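You operate a simulated robot arm through the tools that you are given. There is no shell and no other tool.

Carry out the task below with a simulated two-armed robot. There is one attempt and no reset: what you move stays moved.

JOB
Wind in the yellow winder's strap, then load it in the red crate.
Fine: hold the winder while you pump its lever; brown brake lever locked before loading; carry the crate two-handed to the middle of the cart's deck.

It is judged by the outcome, as a careful person would: the job done as asked, and still so three seconds after it is handed in. It fails if anything else is knocked over, pushed out of place, dropped, spilled or broken.

ROBOT AND FRAMES
Two 6-joint arms with two-finger grippers on one trunk, on a base that drives. Base frame: it is fixed to the floor where the robot stands at the start and does not move with it; the origin is under the middle of the robot, x ahead of it, y to its left, z up; the surface under the hand at the start is at about z = 800. Readings come in mm, degrees, newtons and seconds.
The left shoulder is at the start at [60, 143, 900], the right one opposite. With the tool pointing down near the work surface each hand reaches from about 320 to 720 mm from the robot's upright axis, wherever it stands, measured 20 degrees to its own side. Places, roughly: brown lever [-1000, 1100, 700]; crate [600, -200, 800]; deck of the load cart [-1100, 500, 800]; green crate [-2250, 500, 250]; load cart [-1100, 500, 600]; yellow crate [-2500, 250, 250]; yellow winder lever [500, 200, 900]. Payload 2.45 kg a hand.
The tool frame of a hand sits at the grasp point between the pads (the TCP): z along the fingers, y along the line on which they close. The tips reach 26 mm beyond it. Largest opening 96 mm; the body of the gripper starts 69 mm behind the TCP.
Orientation is that of the tool frame in the base frame, as a unit quaternion [x, y, z, w]. With the fingers straight down and closing along the base's y, the tool's x points along the base's -x, its y along +y and its z along -z.

CONTROLS
- The arms move only by the tool play_rows. It takes "left_targets", "right_targets" or both (then of equal length, played together; a hand with none holds still); each is a list of rows, each an object (a shift or turn left out is 0, a gripper value left out holds the last) with "grip": the gripper command, from -1 (fully open) to 1 (shut), values between in proportion; "translation": the shift along the base's x, y, z in mm, a list of three; "angular": the turn, a rotation vector about the base's x, y, z in degrees, a list of three. In form: [{"grip": grip, "translation": [tx, ty, tz], "angular": [wx, wy, wz]}, ...]. A call has 1 to 20 rows; each row is the pose to reach, as a shift and turn from the pose commanded when the call began. Rows are played at 5 a second. More than 50 mm and 8.6 degrees between two rows, or a gripper value outside its range, and nothing of the call is played. A pose out of reach is approached as far as the arm can. The call stops where the force on the tool passes 80 N (or 10 N more than at its start, if that is more) or the arm is blocked; 0.2 s more then pass. Each finger halts on what it meets, pressing with about 32 N; the grip force reading is that of the motor and also rises with nothing between the fingers. The clock runs only during rows and for 0.2 s after the last one: add rows that repeat a pose to give the fingers time. It gives the time, the measured TCP pose, the force on the tool (base axes), the opening and the grip force at its end, in the units of the frame above (readings bear some noise), with the torque about the TCP (base axes, N m) and any sound that the robot's microphone picked up.
- Cameras (640 x 400 px; columns grow to the right, rows downward): "scene" is now at [141.5, 0.1, 1508.8]; the picture's right is [0.01, -1.00, 0.00], its down [-0.72, -0.01, -0.69] and it looks along [0.69, 0.01, -0.72] (base axes); focal length 267 px, centre (320, 200). "left" rides on the left gripper at [82, -3, -98] in its tool frame; the picture's right is [0.04, 1.00, 0.00], its down [-0.73, 0.03, -0.68] and it looks along [-0.68, 0.03, 0.73] (tool axes); focal length 256 px, centre (320, 200). "right" rides on the right gripper at [82, 3, -98] in its tool frame; the picture's right is [-0.04, 1.00, 0.00], its down [-0.73, -0.03, -0.68] and it looks along [-0.68, -0.03, 0.73] (tool axes); focal length 256 px, centre (320, 200). There is no depth. A picture from a camera that has moved, and an enlarged one, comes with that camera's place and axes in the base frame and with its lens.
- snapshot(camera): a new picture of that camera. No time passes.
- raise_lower(by): slides the trunk up (or, below 0, down) by that many mm; the arms and the scene camera ride with it, the base frame stays. It gives what a move gives, with no picture.
- drive_base(legs): drives the robot by 1 to 6 legs, each [ahead, turn to the left] in mm and degrees, along the robot's own axes; the way and the turn of a leg run together, so that a leg with both is an arc; at most 1500 mm and 180 degrees a leg. The arms and the cameras ride along, it lands a little off, and it stops where it bumps. It gives what a move gives.
- head_to(pan, tilt): turns the head with the scene camera to pan (to the left, within 86 degrees either way) and tilt (down, from -29 to 69), counted from straight ahead of the robot. It gives what a move gives.
- zoom(camera, box): a new picture of the part [left, top, right, bottom] of that camera's present view, enlarged. No time passes.
- job_done(): hands the job in; it is judged then, once.

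Nothing tells you exact positions but the pictures and the camera data. Unless the task says otherwise, let go and move clear before handing in.

The tools are called after "Emit:" as name(argument=value, ...) on one line, values as JSON. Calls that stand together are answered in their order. play_rows: Moves the arms, as the interface text tells. Its arguments: {"type":"object","properties":{"left_targets":{"type":"array"},"right_targets":{"type":"array"}},"required":[]} The other tools are called the same way: raise_lower (by) slides the trunk up or down; drive_base (legs) drives the base; head_to (pan, tilt) turns the head that bears the scene camera; snapshot (camera) takes a picture; zoom (camera, box) takes an enlarged picture of a part of a camera's view; job_done () hands the job in.

At the start:

```text
clock: 0.0
left_tool_pos: [454.9, 311.3, 1096.2]
left_orientation: [-0.002, 1.0, 0.0, 0.0]
left_contact_force: [-0.7, 0.3, -0.4]
left_moment: [0.0, 0.01, -0.02]
left_gripper_width: 96.0
left_gripper_force: 0.1
right_tool_pos: [479.8, -122.7, 1118.6]
right_orientation: [-0.001, 1.0, 0.0, -0.001]
right_contact_force: [0.6, -0.7, 0.8]
right_moment: [-0.03, 0.02, 0.02]
right_gripper_width: 95.8
right_gripper_force: 0.0
trunk travel left (down, up): [-525.0, 65.0]
robot x, y, heading: [2.2, 2.1, 0.2]
head pan, tilt: [0.7, 46.1]
```

scene: 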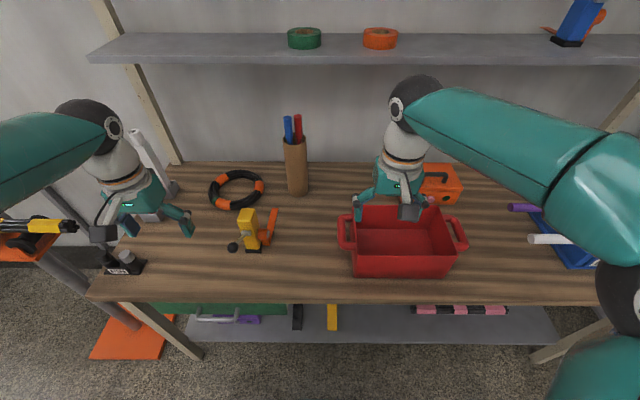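
right: 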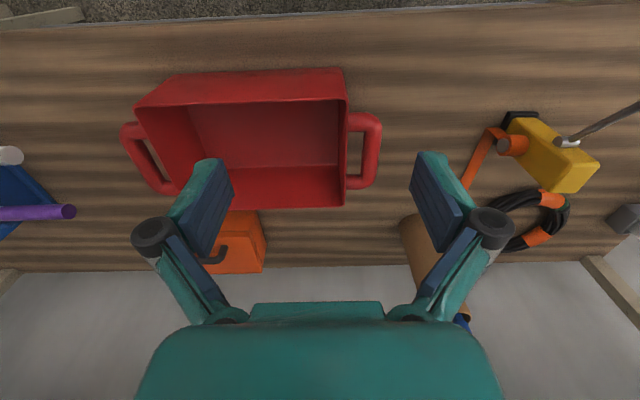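
left: 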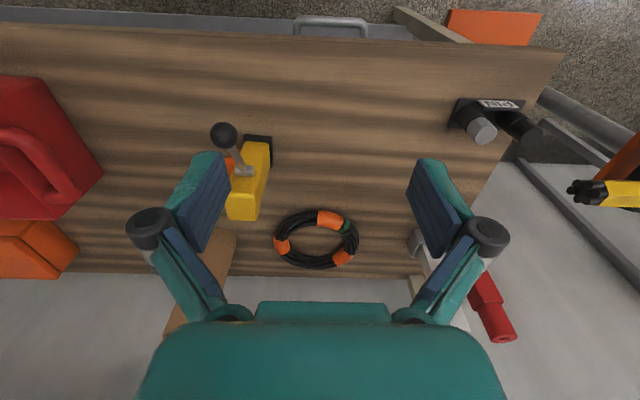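

I see the bench with a red crate at right-centre and a yellow winder left of it, with a black-knobbed lever and an orange strap out of its side. I'll look closer before moving anything.

Emit:
zoom(camera="scene", box=[200, 180, 320, 270])

Emit:
zoom(camera="left", box=[180, 100, 300, 240])

Emit:
zoom(camera="right", box=[440, 80, 640, 220])

Emit:
zoom(camera="scene", box=[320, 160, 500, 290])

```text
4.44 times, centred on (260, 225) of scene
camera zoom: at [141.5, 0.1, 1508.8], right [0.01, -1.0, 0.0], down [-0.72, -0.01, -0.69], along [0.69, 0.01, -0.72], focal length 1189 px, centre (587, 89)
```

zoom: 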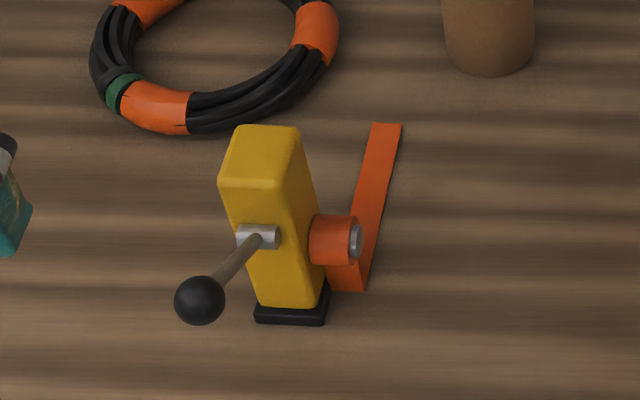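

```text
2.86 times, centred on (240, 170) of left
camera zoom: at [373.2, 308.2, 1193.5], right [-0.04, 1.0, 0.0], down [0.73, 0.03, 0.68], along [0.68, 0.03, -0.73], focal length 731 px, centre (549, 286)
```

zoom: 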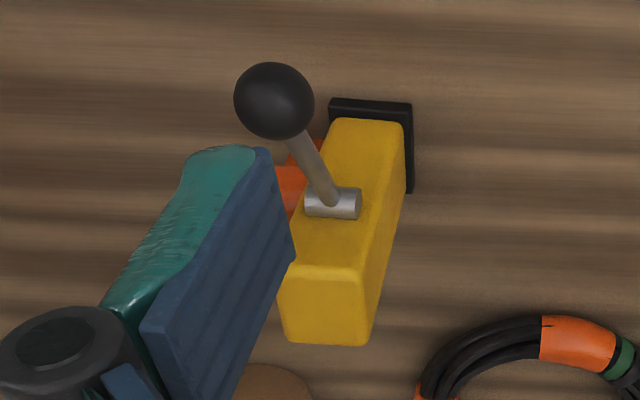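

```text
2.86 times, centred on (540, 150) of right
camera zoom: at [397.1, -119.0, 1216.1], right [0.04, 1.0, 0.0], down [0.73, -0.03, 0.68], along [0.68, -0.02, -0.73], focal length 731 px, centre (-309, 343)
```

zoom: 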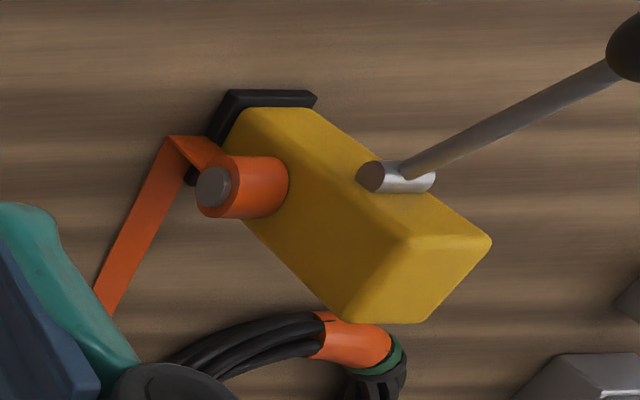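

```text
3.08 times, centred on (410, 225) of scene
camera zoom: at [141.5, 0.1, 1508.8], right [0.01, -1.0, 0.0], down [-0.72, -0.01, -0.69], along [0.69, 0.01, -0.72], focal length 823 px, centre (43, 123)
```

zoom: 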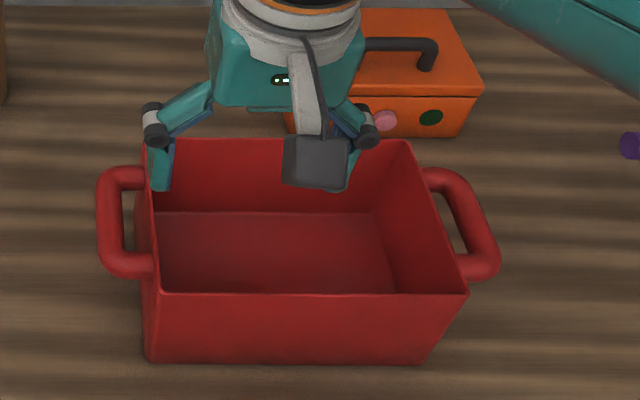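

The winder stands at about (623, 213), about 145 mm tall. Its lever hub faces the robot at (588, 213, 908), and the knob is at (504, 217, 961). I'll look around the base and the surroundings before choosing where to stand.

Emit:
head_to(pan=0, tilt=69)

Emit:
snapshot(camera="scene")

Emit:
head_to(pan=86, tilt=25)

Emit:
snapshot(camera="scene")

Emit:
head_to(pan=-86, tilt=25)

Emit:
snapshot(camera="scene")

```text
clock: 0.9
left_tool_pos: [454.8, 312.0, 1096.5]
left_orientation: [-0.002, 1.0, 0.0, 0.0]
left_contact_force: [0.6, -0.5, -0.7]
left_moment: [0.0, 0.01, 0.0]
left_gripper_width: 96.0
left_gripper_force: 0.1
right_tool_pos: [478.9, -122.6, 1120.0]
right_orientation: [-0.002, 1.0, 0.0, 0.0]
right_contact_force: [0.0, -0.2, 0.9]
right_moment: [0.02, 0.01, -0.02]
right_gripper_width: 96.2
right_gripper_force: 0.1
trunk travel left (down, up): [-525.0, 65.0]
robot x, y, heading: [1.6, 0.9, 0.2]
head pan, tilt: [0.0, 68.8]
```

```text
taken
camera scene: at [117.0, -0.8, 1481.5], right [0.0, -1.0, 0.0], down [-0.93, 0.0, -0.36], along [0.36, 0.0, -0.93], focal length 267 px, centre (320, 200)
```

scene: 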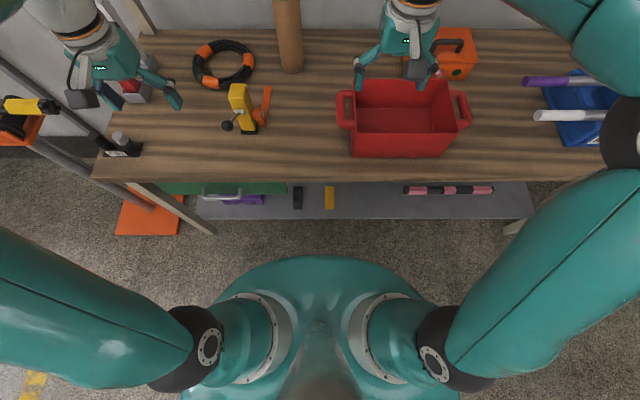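

```text
clock: 2.5
left_tool_pos: [454.3, 311.8, 1096.6]
left_orientation: [-0.002, 1.0, -0.001, 0.0]
left_contact_force: [-1.2, -0.2, -0.6]
left_moment: [0.01, -0.04, -0.03]
left_gripper_width: 96.1
left_gripper_force: 0.1
right_tool_pos: [479.2, -122.9, 1119.9]
right_orientation: [-0.002, 1.0, -0.001, -0.001]
right_contact_force: [-0.8, 0.2, 0.1]
right_moment: [0.02, -0.03, 0.02]
right_gripper_width: 96.0
right_gripper_force: 0.1
trunk travel left (down, up): [-525.0, 65.0]
robot x, y, heading: [-1.6, 1.3, -0.1]
head pan, tilt: [85.9, 25.0]
```

```text
taken
camera scene: at [67.6, 91.0, 1540.9], right [1.0, -0.07, 0.0], down [-0.03, -0.42, -0.91], along [0.06, 0.9, -0.42], focal length 267 px, centre (320, 200)
```

scene: 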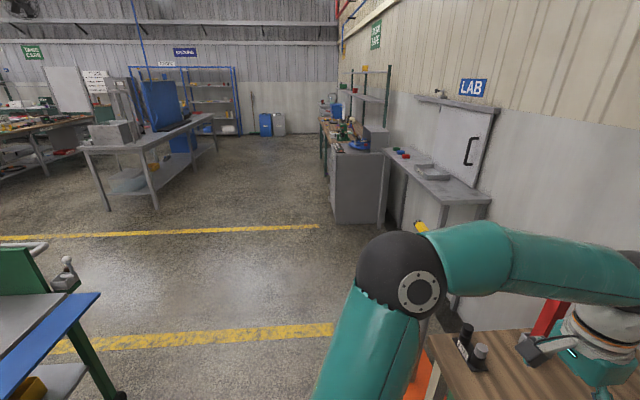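

```text
clock: 5.1
left_tool_pos: [454.4, 311.2, 1097.5]
left_orientation: [-0.002, 1.0, 0.0, 0.0]
left_contact_force: [0.5, 0.2, 0.2]
left_moment: [0.02, 0.02, 0.0]
left_gripper_width: 96.1
left_gripper_force: 0.1
right_tool_pos: [479.8, -122.4, 1120.2]
right_orientation: [-0.002, 1.0, 0.0, -0.001]
right_contact_force: [-0.2, -0.5, -0.1]
right_moment: [-0.01, 0.0, 0.01]
right_gripper_width: 96.1
right_gripper_force: 0.0
trunk travel left (down, up): [-525.0, 65.0]
robot x, y, heading: [-0.1, -1.6, -0.1]
head pan, tilt: [-85.9, 25.0]
```

```text
taken
camera scene: at [67.7, -92.8, 1540.9], right [-1.0, -0.07, 0.0], down [-0.03, 0.42, -0.91], along [0.06, -0.9, -0.42], focal length 267 px, centre (320, 200)
```

scene: 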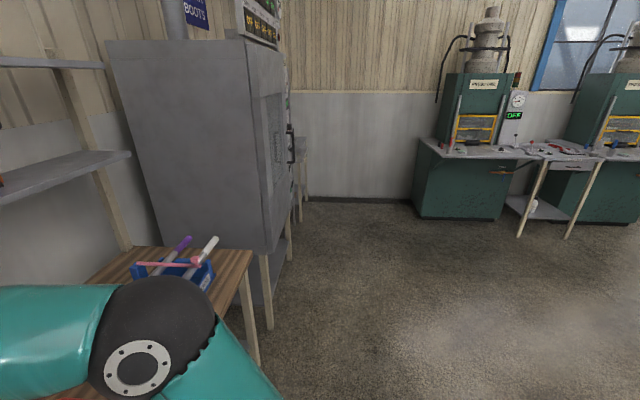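

The robot has room in front of the bench. I'll turn a little to the left so the winder is nearly straight ahead, and move slightly closer.

Emit:
drive_base(legs=[[0, 18], [50, 0]])

Emit:
head_to(pan=0, tilt=46)

Emit:
snapshot(camera="scene")

```text
clock: 7.1
left_tool_pos: [382.0, 455.4, 1094.0]
left_orientation: [-0.162, 0.987, -0.001, -0.001]
left_contact_force: [0.8, 1.0, -1.1]
left_moment: [-0.05, 0.04, 0.0]
left_gripper_width: 96.1
left_gripper_force: 0.2
right_tool_pos: [540.9, 51.1, 1117.5]
right_orientation: [-0.16, 0.987, -0.001, -0.002]
right_contact_force: [1.3, 0.5, -1.4]
right_moment: [-0.01, 0.05, -0.01]
right_gripper_width: 96.0
right_gripper_force: 0.0
trunk travel left (down, up): [-525.0, 65.0]
robot x, y, heading: [45.9, 9.1, 18.0]
head pan, tilt: [-85.9, 25.0]
```

```text
clock: 8.7
left_tool_pos: [378.5, 452.5, 1095.6]
left_orientation: [-0.161, 0.987, 0.0, 0.001]
left_contact_force: [-0.1, 1.1, 0.3]
left_moment: [0.0, -0.03, -0.01]
left_gripper_width: 95.9
left_gripper_force: 0.1
right_tool_pos: [536.8, 48.1, 1119.5]
right_orientation: [-0.161, 0.987, 0.0, 0.0]
right_contact_force: [0.8, 0.1, -0.2]
right_moment: [0.01, 0.04, -0.01]
right_gripper_width: 96.0
right_gripper_force: 0.1
trunk travel left (down, up): [-525.0, 65.0]
robot x, y, heading: [48.4, 9.3, 18.0]
head pan, tilt: [0.0, 46.0]
```

```text
taken
camera scene: at [181.4, 50.1, 1508.9], right [0.31, -0.95, 0.0], down [-0.68, -0.22, -0.69], along [0.66, 0.21, -0.72], focal length 267 px, centre (320, 200)
```

scene: 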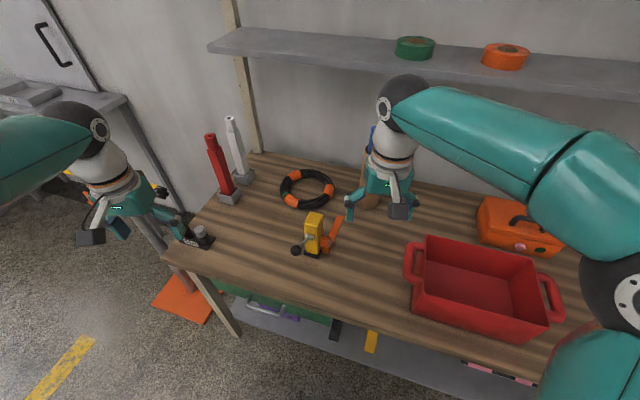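

Now I'll take closer views to fix the winder's yaw and dimensions.

Emit:
zoom(camera="scene", box=[280, 200, 360, 265])

Emit:
zoom(camera="right", box=[300, 20, 540, 200])

```text
6.15 times, centred on (320, 232) of scene
camera zoom: at [181.4, 50.1, 1508.9], right [0.31, -0.95, 0.0], down [-0.68, -0.22, -0.69], along [0.66, 0.21, -0.72], focal length 1646 px, centre (320, 0)
```

zoom: 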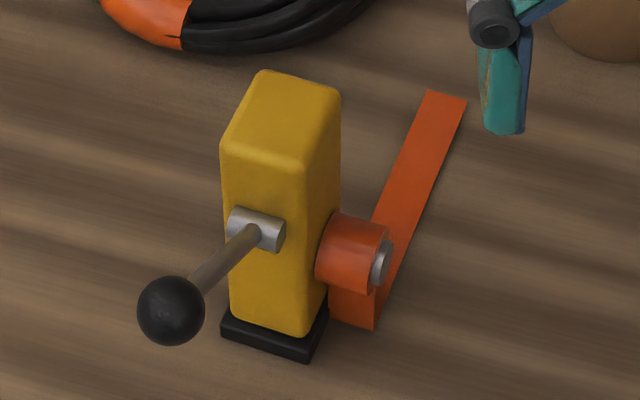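

```text
2.22 times, centred on (420, 110) of right
camera zoom: at [459.0, 26.1, 1216.6], right [-0.28, 0.96, 0.0], down [0.71, 0.21, 0.68], along [0.65, 0.19, -0.74], focal length 569 px, centre (98, 400)
```

zoom: 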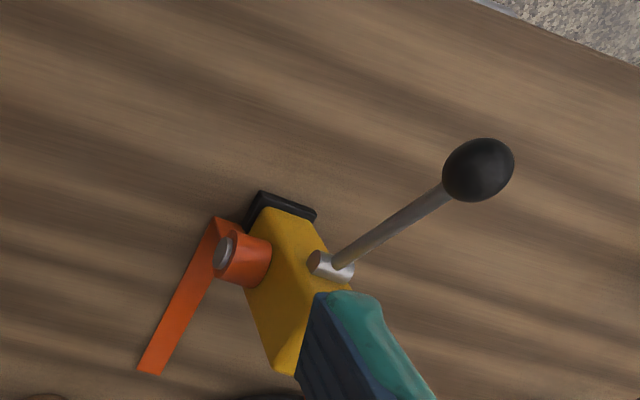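

The winder body spans about x 600–647 and y 190–228, with its top at z ≈ 944 and almost no yaw. The right hand will hold it from above, closing along y and staying above the spool, and the left hand will work the knob. First I'll bring the right hand over the winder.

Emit:
play_rows(right_targets=[{"grip": -1, "translation": [15, 27, -10], "angular": [0, 0, -3.3]}, {"translation": [29, 54, -25], "angular": [0, 0, -6.6]}, {"translation": [44, 81, -45], "angular": [0, 0, -10]}, {"translation": [58, 108, -65], "angular": [0, 0, -13.3]}, {"translation": [73, 135, -85], "angular": [0, 0, -16.6]}, {"translation": [87, 161, -104], "angular": [0, 0, -20]}, {"translation": [87, 161, -104], "angular": [0, 0, -20]}])

Emit:
snapshot(camera="right")

Emit:
snapshot(camera="scene")

Emit:
snapshot(camera="left")

```text
clock: 10.3
left_tool_pos: [378.0, 451.0, 1096.6]
left_orientation: [-0.161, 0.987, 0.0, 0.001]
left_contact_force: [0.3, -0.2, -0.2]
left_moment: [0.01, -0.01, 0.01]
left_gripper_width: 95.8
left_gripper_force: 0.1
right_tool_pos: [623.3, 209.2, 1015.1]
right_orientation: [0.013, 1.0, 0.0, -0.001]
right_contact_force: [0.4, -0.5, -0.4]
right_moment: [0.0, -0.03, 0.03]
right_gripper_width: 96.0
right_gripper_force: 0.1
trunk travel left (down, up): [-525.0, 65.0]
robot x, y, heading: [44.4, 5.2, 18.1]
head pan, tilt: [0.0, 46.0]
```

```text
taken
camera right: at [541.8, 215.3, 1112.3], right [0.07, 1.0, 0.0], down [0.73, -0.05, 0.68], along [0.68, -0.05, -0.74], focal length 256 px, centre (320, 200)
```

right: 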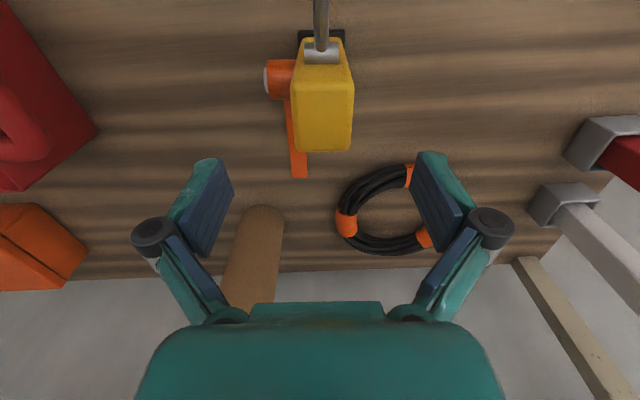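

```text
taken
camera scene: at [180.8, 49.6, 1509.0], right [0.31, -0.95, 0.0], down [-0.68, -0.22, -0.69], along [0.66, 0.21, -0.72], focal length 267 px, centre (320, 200)
```

scene: 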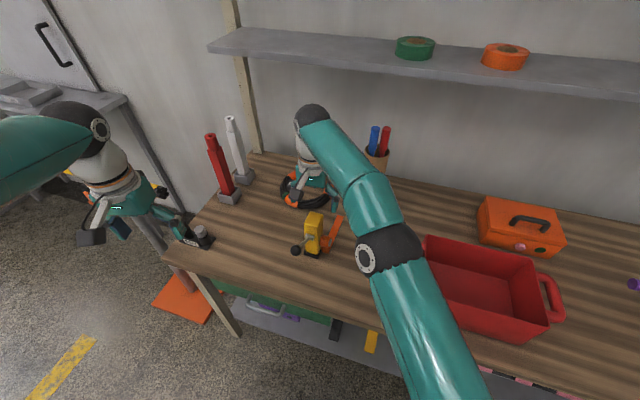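

```text
taken
camera left: at [301.8, 423.6, 1194.6], right [-0.35, 0.94, 0.0], down [0.69, 0.26, 0.68], along [0.64, 0.24, -0.73], focal length 256 px, centre (320, 200)
```

left: 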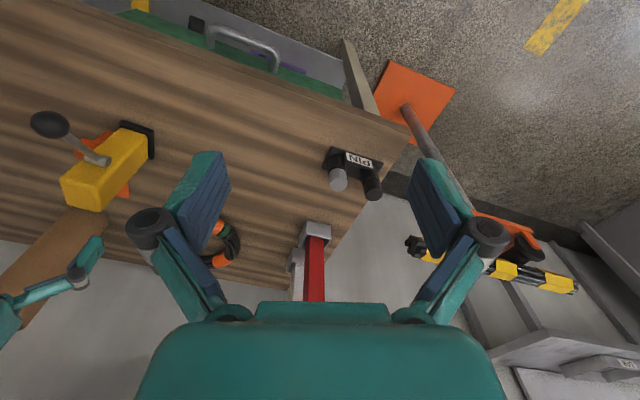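

The hand is centred over the winder. I'll lower it to straddle the upper body and close gently.

Emit:
play_rows(right_targets=[{"grip": -1, "translation": [0, 1.5, -25]}, {"translation": [0, 1.5, -50]}, {"translation": [0, 1.5, -75]}, {"translation": [0, 1.5, -87]}, {"translation": [0, 1.5, -87]}])

Emit:
snapshot(camera="right")

Emit:
zoom(camera="scene", box=[260, 160, 380, 270])

```text
clock: 11.5
left_tool_pos: [378.1, 453.0, 1097.7]
left_orientation: [-0.161, 0.987, 0.0, 0.0]
left_contact_force: [0.2, 0.3, 0.0]
left_moment: [0.02, 0.04, 0.03]
left_gripper_width: 96.2
left_gripper_force: 0.1
right_tool_pos: [625.5, 211.5, 928.2]
right_orientation: [0.013, 1.0, 0.0, -0.001]
right_contact_force: [0.1, 0.1, 0.3]
right_moment: [-0.04, 0.02, 0.03]
right_gripper_width: 96.1
right_gripper_force: 0.0
trunk travel left (down, up): [-525.0, 65.0]
robot x, y, heading: [46.6, 10.3, 17.7]
head pan, tilt: [0.0, 46.0]
```

```text
taken
camera right: at [543.4, 217.5, 1025.1], right [0.07, 1.0, 0.0], down [0.73, -0.05, 0.68], along [0.68, -0.05, -0.74], focal length 256 px, centre (320, 200)
```

right: 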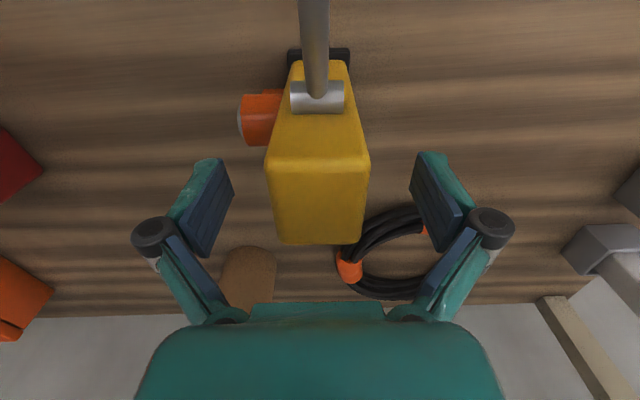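

```text
3.64 times, centred on (320, 215) of scene
camera zoom: at [181.6, 50.3, 1508.8], right [0.31, -0.95, 0.0], down [-0.68, -0.22, -0.69], along [0.66, 0.21, -0.72], focal length 972 px, centre (320, 146)
```

zoom: 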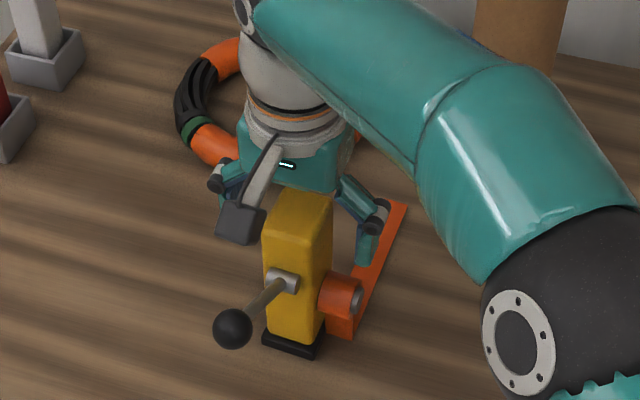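

Centred well. I'll close the right gripper on the body.

Emit:
play_rows(right_targets=[{"grip": 1}, {"grip": 1}, {"grip": 1}, {"grip": 1}, {"grip": 1}])

Emit:
snapshot(camera="right")

```text
clock: 12.7
left_tool_pos: [379.5, 453.0, 1097.2]
left_orientation: [-0.161, 0.987, 0.0, 0.0]
left_contact_force: [-0.4, 0.5, -0.2]
left_moment: [-0.03, -0.01, -0.02]
left_gripper_width: 95.8
left_gripper_force: 0.0
right_tool_pos: [625.5, 212.5, 928.6]
right_orientation: [0.013, 1.0, 0.0, 0.0]
right_contact_force: [1.6, -0.1, 1.4]
right_moment: [-0.06, 0.0, -0.01]
right_gripper_width: 41.4
right_gripper_force: 32.1
trunk travel left (down, up): [-525.0, 65.0]
robot x, y, heading: [44.2, 9.7, 17.9]
head pan, tilt: [0.0, 46.0]
```

```text
taken
camera right: at [543.4, 217.5, 1025.4], right [0.07, 1.0, 0.0], down [0.73, -0.05, 0.68], along [0.68, -0.05, -0.73], focal length 256 px, centre (320, 200)
```

right: 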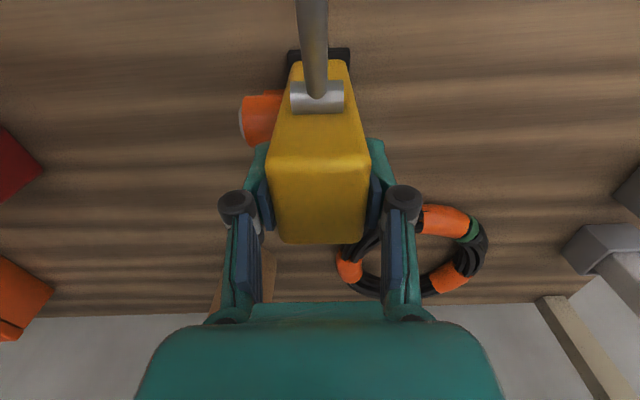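

The winder is held at a 41 mm opening. Now I'll bring the left hand across and tilt it forward 45° to come at the knob in line with the lever.

Emit:
play_rows(left_targets=[{"grip": -1, "translation": [5, -38, -4], "angular": [0, 0, -5]}, {"translation": [10, -76, -8], "angular": [0, 0, -10]}, {"translation": [15, -114, -12], "angular": [0, 0, -15]}, {"translation": [21, -153, -17], "angular": [0, 0, -20]}, {"translation": [21, -153, -17], "angular": [0, 0, -20]}])

Emit:
play_rows(left_targets=[{"grip": -1, "translation": [3, -14, -5], "angular": [0, -7.5, 0]}, {"translation": [6, -28, -10], "angular": [0, -15, 0]}, {"translation": [10, -42, -15], "angular": [0, -22.5, 0]}, {"translation": [13, -56, -20], "angular": [0, -30, 0]}, {"translation": [16, -70, -25], "angular": [0, -37.5, 0]}, {"translation": [20, -85, -30], "angular": [0, -45, 0]}, {"translation": [20, -85, -30], "angular": [0, -45, 0]}])

Emit:
snapshot(camera="left")

Emit:
snapshot(camera="scene")

Emit:
snapshot(camera="right")

```text
clock: 13.9
left_tool_pos: [399.3, 299.9, 1081.1]
left_orientation: [0.014, 1.0, 0.0, -0.001]
left_contact_force: [-0.5, -0.4, 0.1]
left_moment: [-0.03, -0.01, -0.01]
left_gripper_width: 95.8
left_gripper_force: 0.2
right_tool_pos: [625.4, 211.7, 928.9]
right_orientation: [0.013, 1.0, 0.0, -0.001]
right_contact_force: [0.8, 0.0, 2.3]
right_moment: [0.05, 0.08, -0.02]
right_gripper_width: 41.5
right_gripper_force: 32.2
trunk travel left (down, up): [-525.0, 65.0]
robot x, y, heading: [46.9, 5.9, 18.0]
head pan, tilt: [0.0, 46.0]
```

```text
clock: 15.5
left_tool_pos: [419.4, 215.3, 1051.4]
left_orientation: [0.013, 0.923, 0.004, 0.384]
left_contact_force: [-0.2, 0.6, -0.6]
left_moment: [0.0, -0.04, 0.0]
left_gripper_width: 96.4
left_gripper_force: 0.1
right_tool_pos: [624.9, 211.7, 927.2]
right_orientation: [0.013, 1.0, 0.0, -0.001]
right_contact_force: [0.9, -0.7, 2.1]
right_moment: [-0.01, 0.07, -0.02]
right_gripper_width: 41.7
right_gripper_force: 31.7
trunk travel left (down, up): [-525.0, 65.0]
robot x, y, heading: [46.9, 6.4, 18.1]
head pan, tilt: [0.0, 46.0]
```

```text
taken
camera left: at [292.4, 214.1, 1060.7], right [-0.01, 1.0, -0.01], down [0.04, 0.01, 1.0], along [1.0, 0.01, -0.04], focal length 256 px, centre (320, 200)
```

left: 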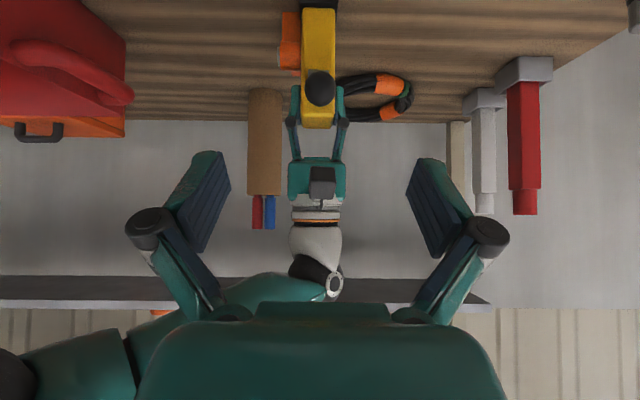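

```text
taken
camera scene: at [181.4, 50.2, 1508.9], right [0.31, -0.95, 0.0], down [-0.68, -0.22, -0.69], along [0.66, 0.21, -0.72], focal length 267 px, centre (320, 200)
```

scene: 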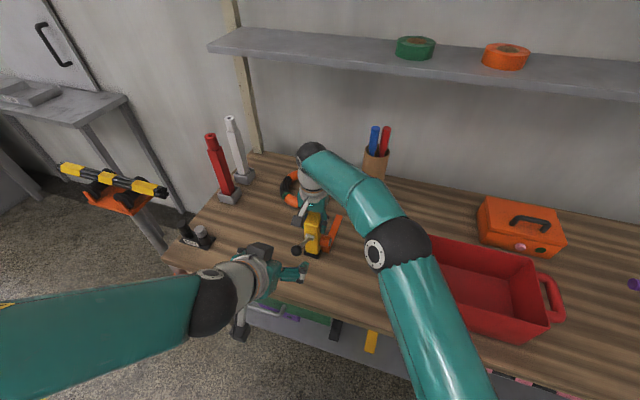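

```text
taken
camera right: at [543.2, 217.4, 1025.4], right [0.07, 1.0, 0.0], down [0.73, -0.05, 0.68], along [0.68, -0.05, -0.74], focal length 256 px, centre (320, 200)
```

right: 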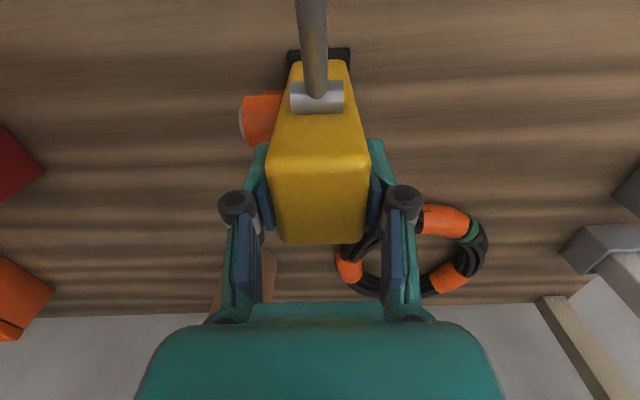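

The knob lines up straight ahead of the left hand. I'll advance along the tool axis with the fingers either side of the knob and close.

Emit:
play_rows(left_targets=[{"grip": -1, "translation": [21, 0, -23]}, {"translation": [42, 0, -46]}, {"translation": [63, 0, -69]}, {"translation": [84, 0, -91]}, {"translation": [84, 0, -91]}])

Emit:
snapshot(camera="left")

Emit:
zoom(camera="scene", box=[240, 180, 380, 280])

```text
clock: 16.7
left_tool_pos: [503.2, 216.7, 957.8]
left_orientation: [0.012, 0.924, 0.005, 0.382]
left_contact_force: [0.1, -0.5, 0.0]
left_moment: [0.01, -0.01, 0.03]
left_gripper_width: 95.9
left_gripper_force: 0.0
right_tool_pos: [626.0, 211.9, 928.8]
right_orientation: [0.013, 1.0, 0.001, 0.001]
right_contact_force: [0.5, 0.2, 1.7]
right_moment: [0.02, 0.13, -0.01]
right_gripper_width: 41.5
right_gripper_force: 31.9
trunk travel left (down, up): [-525.0, 65.0]
robot x, y, heading: [47.9, 5.3, 17.8]
head pan, tilt: [0.0, 46.0]
```

```text
taken
camera left: at [375.9, 214.8, 969.0], right [-0.01, 1.0, -0.01], down [0.04, 0.01, 1.0], along [1.0, 0.01, -0.04], focal length 256 px, centre (320, 200)
```

left: 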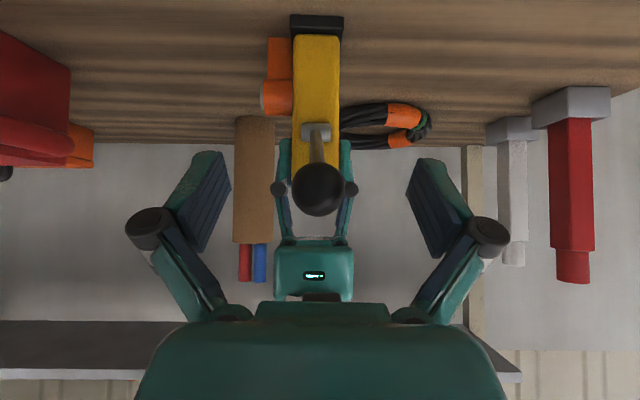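

```text
4.00 times, centred on (310, 230) of scene
camera zoom: at [181.5, 50.3, 1508.8], right [0.31, -0.95, 0.0], down [-0.68, -0.22, -0.69], along [0.66, 0.21, -0.72], focal length 1070 px, centre (360, 80)
```

zoom: 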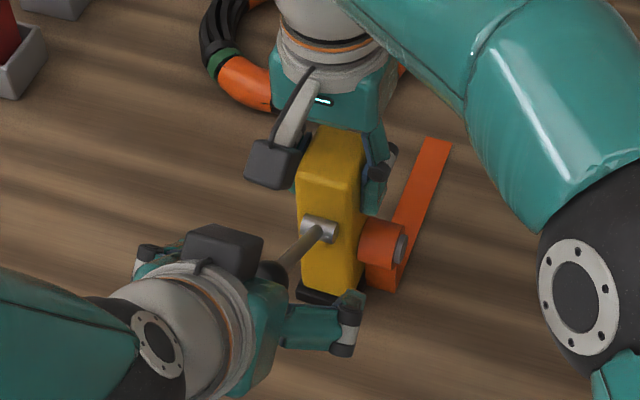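

The knob sits right at the grasp point. Closing the left gripper on it.

Emit:
play_rows(left_targets=[{"grip": 1}, {"grip": 1}, {"grip": 1}, {"grip": 1}, {"grip": 1}, {"grip": 1}])

Emit:
snapshot(camera="left")

```text
clock: 18.1
left_tool_pos: [502.2, 215.6, 959.1]
left_orientation: [0.013, 0.924, 0.005, 0.383]
left_contact_force: [-1.7, -5.1, 1.4]
left_moment: [-0.03, 0.04, -0.09]
left_gripper_width: 25.2
left_gripper_force: 32.4
right_tool_pos: [625.8, 211.7, 927.9]
right_orientation: [0.012, 1.0, 0.0, -0.001]
right_contact_force: [3.2, 6.1, 0.2]
right_moment: [0.03, -0.07, -0.59]
right_gripper_width: 41.5
right_gripper_force: 31.9
trunk travel left (down, up): [-525.0, 65.0]
robot x, y, heading: [50.1, 6.5, 17.7]
head pan, tilt: [0.0, 46.0]
```

```text
taken
camera left: at [375.7, 214.6, 969.3], right [-0.01, 1.0, -0.01], down [0.04, 0.01, 1.0], along [1.0, 0.01, -0.04], focal length 256 px, centre (320, 200)
```

left: 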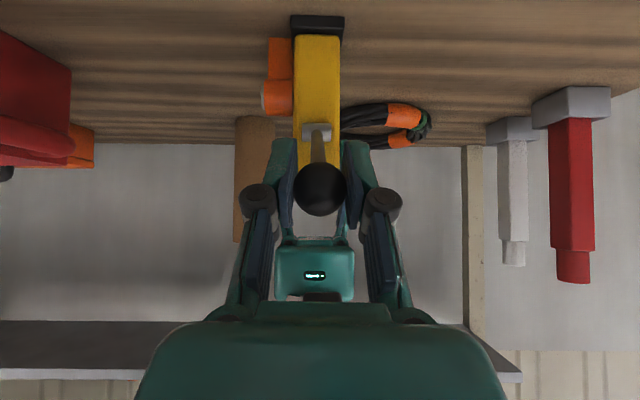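

I have the knob. I'll start the down stroke with a short arc around the hub and watch the forces.

Emit:
play_rows(left_targets=[{"grip": 1, "translation": [-2.6, 0, -4.5]}, {"translation": [-4.9, 0, -9.1]}, {"translation": [-7.3, 0, -14.7]}, {"translation": [-9.3, 0, -20.4]}])

Emit:
snapshot(camera="left")

Emit:
zoom(camera="scene", box=[240, 180, 380, 280])

```text
clock: 19.1
left_tool_pos: [493.9, 216.5, 938.4]
left_orientation: [0.012, 0.923, 0.005, 0.384]
left_contact_force: [-3.3, -1.2, 12.4]
left_moment: [0.0, -0.81, -0.03]
left_gripper_width: 25.2
left_gripper_force: 31.7
right_tool_pos: [624.8, 211.3, 928.5]
right_orientation: [0.014, 1.0, 0.0, -0.001]
right_contact_force: [2.6, 5.8, -2.4]
right_moment: [0.48, -0.36, -0.37]
right_gripper_width: 41.6
right_gripper_force: 31.6
trunk travel left (down, up): [-525.0, 65.0]
robot x, y, heading: [42.6, 9.8, 17.8]
head pan, tilt: [0.0, 46.0]
```

```text
taken
camera left: at [366.8, 214.8, 949.1], right [-0.01, 1.0, -0.01], down [0.04, 0.01, 1.0], along [1.0, 0.01, -0.04], focal length 256 px, centre (320, 200)
```

left: 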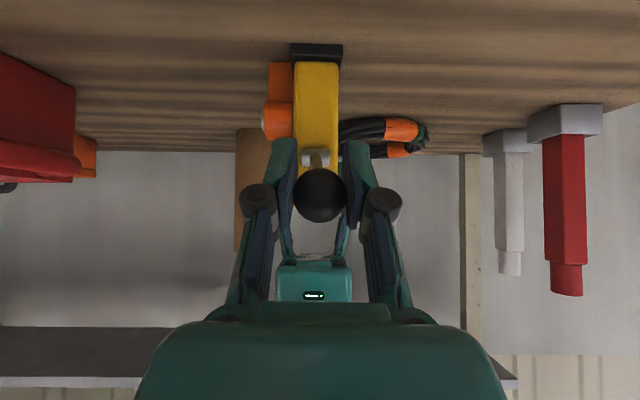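

```text
4.00 times, centred on (310, 230) of scene
camera zoom: at [180.9, 50.5, 1508.9], right [0.31, -0.95, 0.0], down [-0.68, -0.22, -0.69], along [0.66, 0.21, -0.72], focal length 1070 px, centre (360, 80)
```

zoom: 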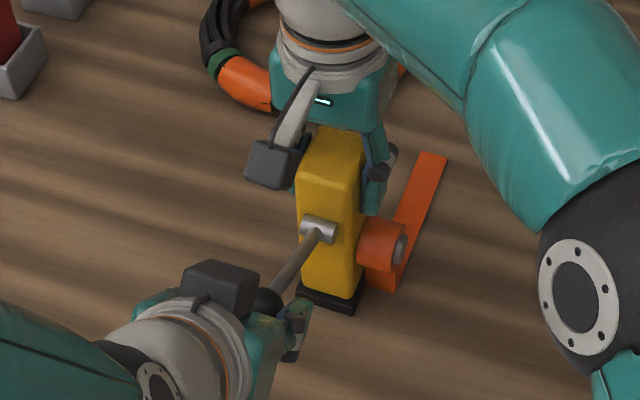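

The lever turns and the strap end has started drawing in. I'll continue the down stroke.

Emit:
play_rows(left_targets=[{"grip": 1, "translation": [-1.9, 0, -6.6]}, {"translation": [-3.3, 0, -13.4]}, {"translation": [-4.4, 0, -22]}, {"translation": [-4.8, 0, -30.6]}, {"translation": [-4.1, 0, -42.7]}, {"translation": [-1.9, 0, -54.6]}])

Emit:
snapshot(camera="left")

Emit:
zoom(camera="scene", box=[240, 180, 380, 280])

```text
clock: 20.5
left_tool_pos: [490.8, 213.6, 883.4]
left_orientation: [0.012, 0.924, 0.004, 0.382]
left_contact_force: [-7.7, 4.2, 8.6]
left_moment: [-0.07, -0.68, -0.01]
left_gripper_width: 25.3
left_gripper_force: 32.3
right_tool_pos: [624.4, 209.7, 928.9]
right_orientation: [0.014, 1.0, -0.001, 0.001]
right_contact_force: [5.9, -5.6, -0.5]
right_moment: [-0.42, -0.26, 0.51]
right_gripper_width: 41.7
right_gripper_force: 31.9
trunk travel left (down, up): [-525.0, 65.0]
robot x, y, heading: [42.0, 8.7, 17.8]
head pan, tilt: [0.0, 46.0]
```

```text
taken
camera left: at [364.4, 213.1, 894.6], right [-0.01, 1.0, -0.01], down [0.04, 0.01, 1.0], along [1.0, 0.01, -0.04], focal length 256 px, centre (320, 200)
```

left: 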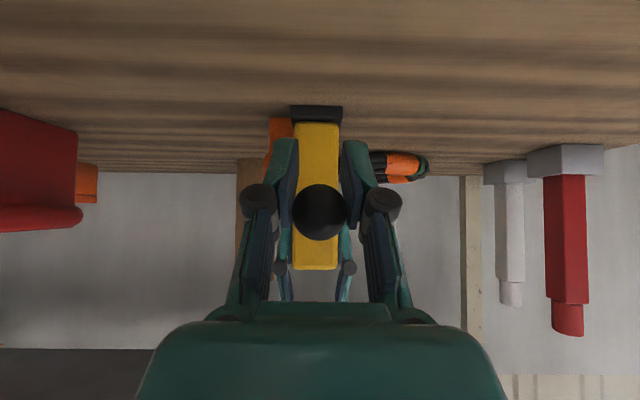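

```text
4.00 times, centred on (310, 230) of scene
camera zoom: at [180.8, 50.1, 1508.9], right [0.31, -0.95, 0.0], down [-0.68, -0.22, -0.69], along [0.66, 0.21, -0.72], focal length 1070 px, centre (360, 80)
```

zoom: 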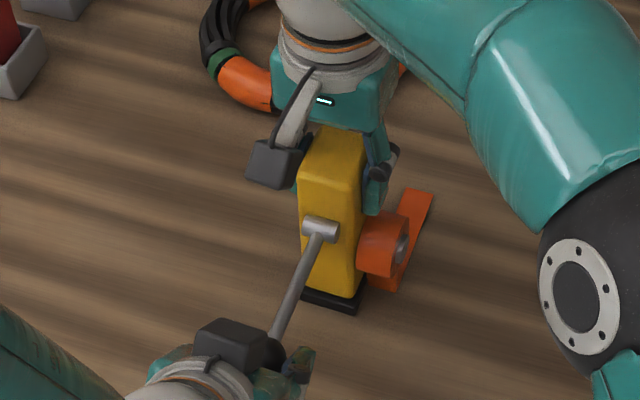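

Still winding, and the forces are low. I'll go a bit further down to find the bottom of the stroke.

Emit:
play_rows(left_targets=[{"grip": 1, "translation": [1.5, 1, -5]}, {"translation": [3.1, 1, -9.9]}, {"translation": [5, 1, -14.7]}, {"translation": [7.1, 1, -19.4]}, {"translation": [9.5, 1, -24]}, {"translation": [12.2, 1, -28.5]}])

Emit:
zoom(camera="scene", box=[240, 180, 380, 280])

```text
clock: 21.9
left_tool_pos: [504.8, 215.9, 854.2]
left_orientation: [0.012, 0.924, 0.005, 0.383]
left_contact_force: [0.1, 1.1, 0.0]
left_moment: [0.02, 0.0, 0.01]
left_gripper_width: 0.0
left_gripper_force: 28.8
right_tool_pos: [624.7, 211.9, 929.2]
right_orientation: [0.012, 1.0, 0.0, -0.001]
right_contact_force: [-1.8, 0.6, 2.1]
right_moment: [0.2, -0.02, 0.06]
right_gripper_width: 41.5
right_gripper_force: 31.7
trunk travel left (down, up): [-525.0, 65.0]
robot x, y, heading: [45.2, 9.8, 17.6]
head pan, tilt: [0.0, 46.0]
```

```text
4.00 times, centred on (310, 230) of scene
camera zoom: at [181.4, 50.4, 1508.9], right [0.31, -0.95, 0.0], down [-0.68, -0.22, -0.69], along [0.66, 0.21, -0.72], focal length 1070 px, centre (360, 80)
```

zoom: 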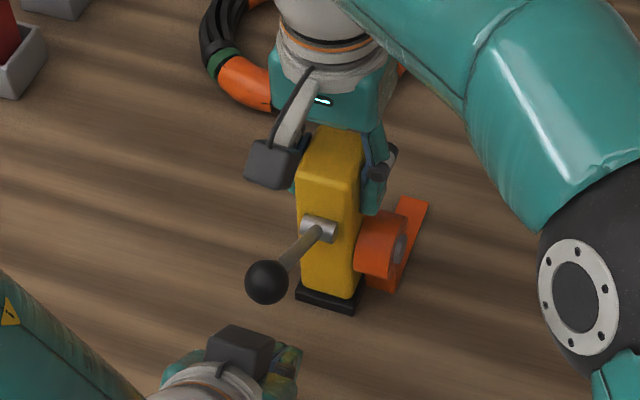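

The lever reached its end, the knob slipped out of the pads, and it sprang back up by itself. The strap is clearly shorter. I'll open, back off, and re-approach the knob from above as before.

Emit:
play_rows(left_targets=[{"grip": -1, "translation": [-28, 0, 28]}, {"translation": [-56, 0, 56]}, {"translation": [-85, 0, 85]}, {"translation": [-85, 0, 122]}, {"translation": [-85, 0, 160]}, {"translation": [-85, 0, 196]}, {"translation": [-64, 0, 173]}, {"translation": [-43, 0, 150]}, {"translation": [-22, 0, 127]}, {"translation": [-1, 0, 104.5]}, {"translation": [-1, 0, 104.5]}])

Emit:
snapshot(camera="left")

Emit:
zoom(camera="scene", box=[240, 180, 380, 280])

```text
clock: 24.3
left_tool_pos: [503.4, 216.8, 958.3]
left_orientation: [0.012, 0.924, 0.005, 0.383]
left_contact_force: [-1.0, 0.0, 0.0]
left_moment: [0.03, 0.0, 0.03]
left_gripper_width: 95.8
left_gripper_force: 0.0
left hand out of reach, approached as far as the arm can: row 3, 4
right_tool_pos: [625.4, 211.3, 928.8]
right_orientation: [0.014, 1.0, 0.0, 0.0]
right_contact_force: [0.4, 1.1, 3.7]
right_moment: [-0.05, -0.06, 0.0]
right_gripper_width: 41.6
right_gripper_force: 31.8
trunk travel left (down, up): [-525.0, 65.0]
robot x, y, heading: [46.3, 8.9, 17.8]
head pan, tilt: [0.0, 46.0]
```

```text
taken
camera left: at [375.9, 215.5, 969.0], right [-0.01, 1.0, -0.01], down [0.04, 0.01, 1.0], along [1.0, 0.01, -0.04], focal length 256 px, centre (320, 200)
```

left: 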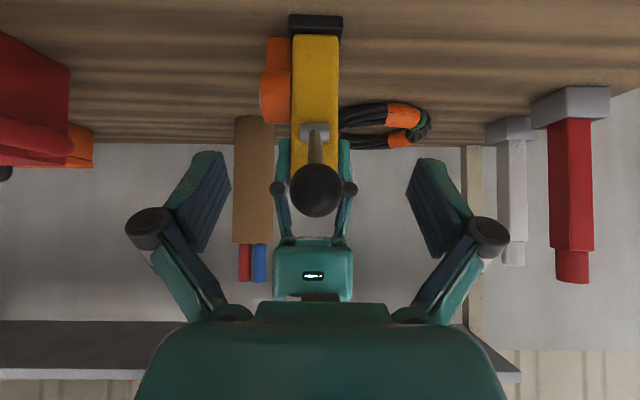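

```text
4.00 times, centred on (310, 230) of scene
camera zoom: at [181.2, 50.2, 1508.9], right [0.31, -0.95, 0.0], down [-0.68, -0.22, -0.69], along [0.66, 0.21, -0.72], focal length 1070 px, centre (360, 80)
```

zoom: 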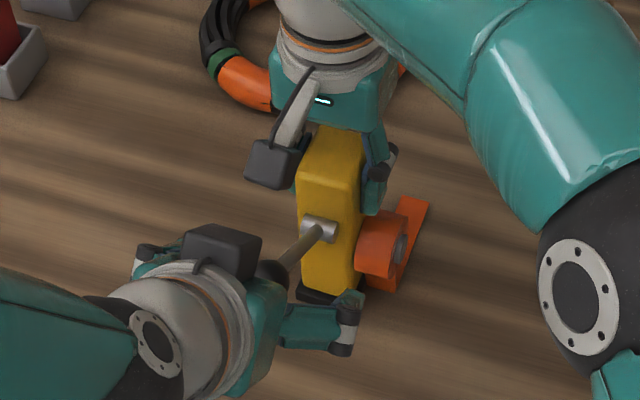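

Aligned again. I'll close, make a full stroke down to about −18°, and bring the lever back up still gripped.

Emit:
play_rows(left_targets=[{"grip": 1}, {"grip": 1}, {"grip": 1}, {"grip": 1}, {"grip": 1}, {"translation": [-4.9, 0, -9.1]}, {"translation": [-9.3, 0, -20.4]}, {"translation": [-12.7, 0, -33.8]}, {"translation": [-14.2, 0, -51]}, {"translation": [-13.1, 0, -65.2]}, {"translation": [-11.3, 0, -75.4]}, {"translation": [-9.3, 0, -82]}, {"translation": [-11.3, 0, -75.4]}, {"translation": [-13.1, 0, -65.2]}, {"translation": [-14.2, 0, -51]}, {"translation": [-12.7, 0, -33.8]}, {"translation": [-9.3, 0, -20.4]}, {"translation": [-4.9, 0, -9.1]}, {"translation": [0, 0, 0]}, {"translation": [0, 0, 0]}])

Emit:
zoom(camera="scene", box=[240, 180, 380, 280])

Emit:
snapshot(camera="left")

```text
clock: 28.5
left_tool_pos: [502.6, 216.7, 958.2]
left_orientation: [0.013, 0.924, 0.004, 0.381]
left_contact_force: [0.1, -3.3, -12.8]
left_moment: [0.02, 0.94, -0.08]
left_gripper_width: 25.4
left_gripper_force: 32.5
right_tool_pos: [627.0, 211.0, 928.7]
right_orientation: [0.015, 1.0, 0.001, 0.0]
right_contact_force: [-0.6, 2.9, 12.2]
right_moment: [0.04, 0.82, -0.37]
right_gripper_width: 41.7
right_gripper_force: 31.7
trunk travel left (down, up): [-525.0, 65.0]
robot x, y, heading: [48.1, 8.7, 17.8]
head pan, tilt: [0.0, 46.0]
```

```text
4.00 times, centred on (310, 230) of scene
camera zoom: at [182.0, 50.5, 1508.8], right [0.31, -0.95, 0.0], down [-0.69, -0.22, -0.69], along [0.66, 0.21, -0.72], focal length 1070 px, centre (360, 80)
```

zoom: 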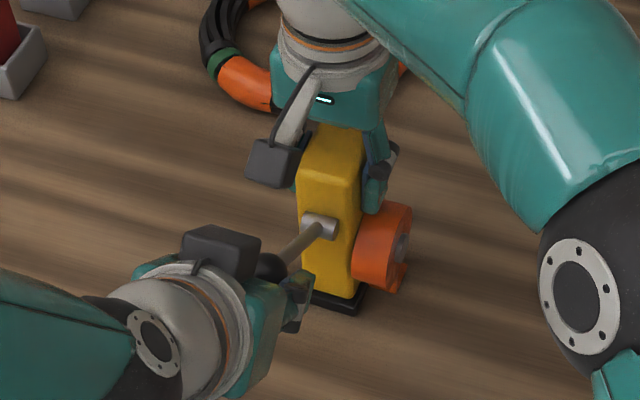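

```text
taken
camera left: at [375.0, 215.7, 969.6], right [-0.01, 1.0, -0.01], down [0.04, 0.01, 1.0], along [1.0, 0.01, -0.04], focal length 256 px, centre (320, 200)
```

left: 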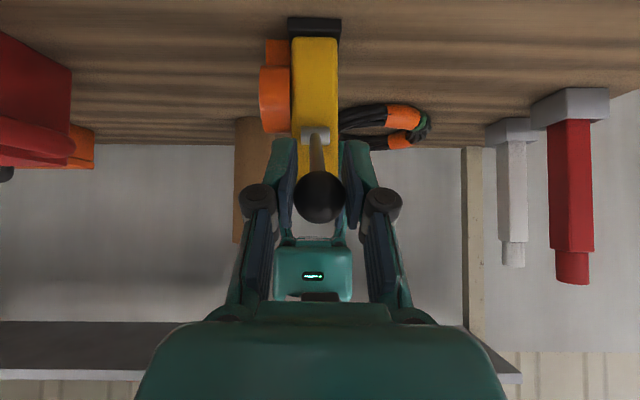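

The strap is nearly all in, with just a short tail left. I'll check the spool against the right fingertip before the next stroke.

Emit:
snapshot(camera="right")

Emit:
zoom(camera="scene", box=[300, 200, 350, 260])

Emit:
zoom(camera="left", box=[230, 0, 410, 160])

```text
taken
camera right: at [544.4, 217.3, 1025.6], right [0.07, 1.0, 0.0], down [0.73, -0.05, 0.68], along [0.68, -0.05, -0.73], focal length 256 px, centre (320, 200)
```

right: 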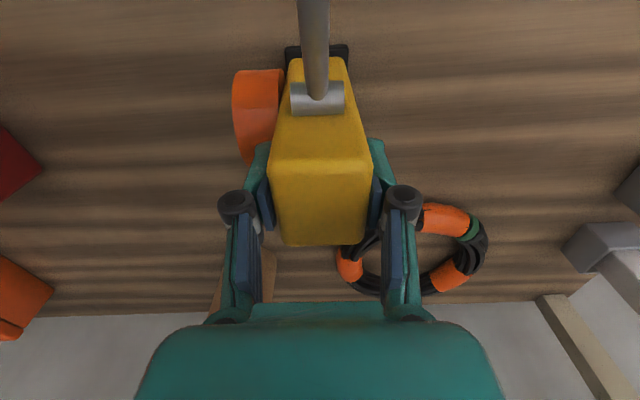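

```text
6.67 times, centred on (325, 230) of scene
camera zoom: at [182.0, 50.5, 1508.8], right [0.31, -0.95, 0.0], down [-0.69, -0.22, -0.69], along [0.66, 0.21, -0.72], focal length 1783 px, centre (287, 0)
```

zoom: 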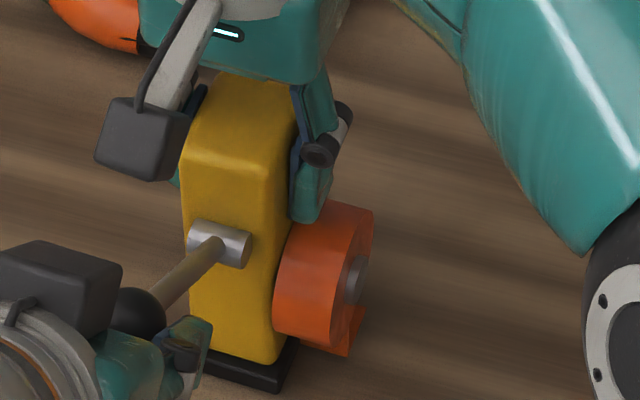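

```text
2.50 times, centred on (320, 80) of left
camera zoom: at [375.0, 215.7, 969.6], right [-0.01, 1.0, -0.01], down [0.04, 0.01, 1.0], along [1.0, 0.01, -0.04], focal length 640 px, centre (320, 500)
```

zoom: 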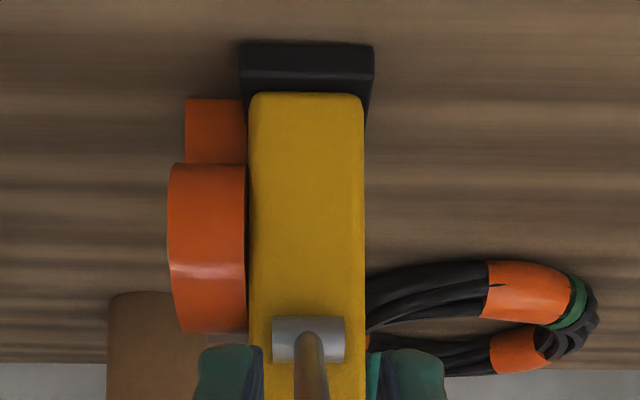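

A short vertical tail remains, and the wound spool now nearly reaches the right fingertip. I'll release the knob, then re-grip the body about 10 mm higher so the fingers clear the spool.

Emit:
play_rows(left_targets=[{"grip": 0.2}, {"grip": -0.2}, {"grip": -0.5}, {"grip": -0.5}, {"grip": -0.5}])

Emit:
play_rows(right_targets=[{"grip": -0.1}, {"grip": -0.1}, {"grip": -0.1, "translation": [-1, 0.5, 5]}, {"grip": -0.1, "translation": [-1, 0.5, 10]}, {"grip": -0.1, "translation": [-1, 0.5, 10]}])

Emit:
snapshot(camera="right")

Emit:
zoom(camera="scene", box=[240, 180, 380, 280])

Emit:
snapshot(camera="left")

```text
clock: 29.7
left_tool_pos: [502.5, 216.6, 959.7]
left_orientation: [0.013, 0.924, 0.005, 0.382]
left_contact_force: [-0.8, 0.3, -0.6]
left_moment: [0.03, -0.02, 0.01]
left_gripper_width: 71.8
left_gripper_force: 0.1
right_tool_pos: [625.1, 211.7, 928.9]
right_orientation: [0.013, 1.0, 0.0, -0.001]
right_contact_force: [3.4, -1.6, 7.0]
right_moment: [-0.02, -0.64, -0.13]
right_gripper_width: 41.6
right_gripper_force: 32.0
trunk travel left (down, up): [-525.0, 65.0]
robot x, y, heading: [47.8, 5.5, 17.9]
head pan, tilt: [0.0, 46.0]
```

```text
clock: 30.9
left_tool_pos: [503.2, 217.1, 958.9]
left_orientation: [0.012, 0.924, 0.005, 0.383]
left_contact_force: [0.3, 0.6, -1.0]
left_moment: [0.0, -0.02, -0.03]
left_gripper_width: 71.8
left_gripper_force: 0.0
right_tool_pos: [623.7, 212.2, 937.5]
right_orientation: [0.013, 1.0, -0.001, -0.001]
right_contact_force: [0.2, -0.9, 0.4]
right_moment: [0.0, -0.02, -0.02]
right_gripper_width: 52.8
right_gripper_force: 0.1
trunk travel left (down, up): [-525.0, 65.0]
robot x, y, heading: [46.6, 9.8, 18.1]
head pan, tilt: [0.0, 46.0]
```

```text
taken
camera right: at [541.9, 218.2, 1035.4], right [0.07, 1.0, 0.0], down [0.73, -0.05, 0.68], along [0.68, -0.05, -0.74], focal length 256 px, centre (320, 200)
```

right: 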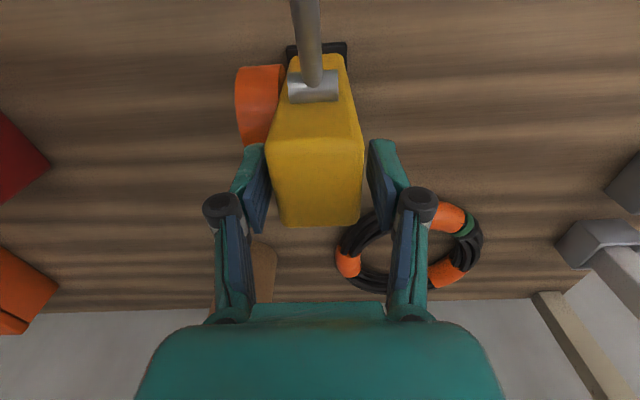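

```text
4.00 times, centred on (310, 230) of scene
camera zoom: at [181.7, 50.3, 1508.8], right [0.31, -0.95, 0.0], down [-0.68, -0.22, -0.69], along [0.66, 0.21, -0.72], focal length 1070 px, centre (360, 80)
```

zoom: 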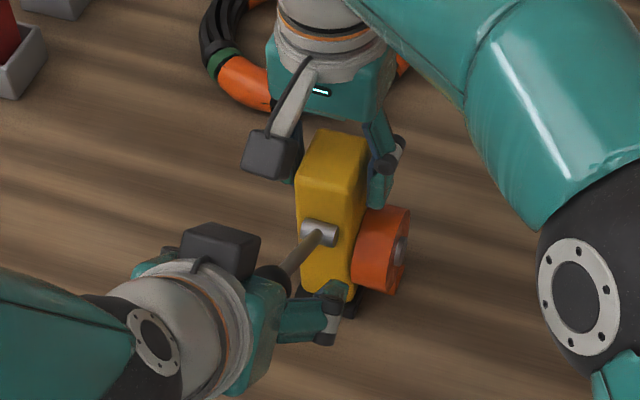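

```text
taken
camera left: at [375.7, 215.9, 970.2], right [-0.01, 1.0, -0.01], down [0.04, 0.01, 1.0], along [1.0, 0.01, -0.04], focal length 256 px, centre (320, 200)
```

left: 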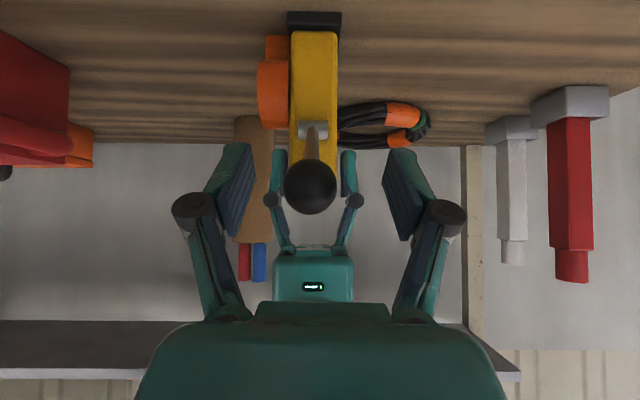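

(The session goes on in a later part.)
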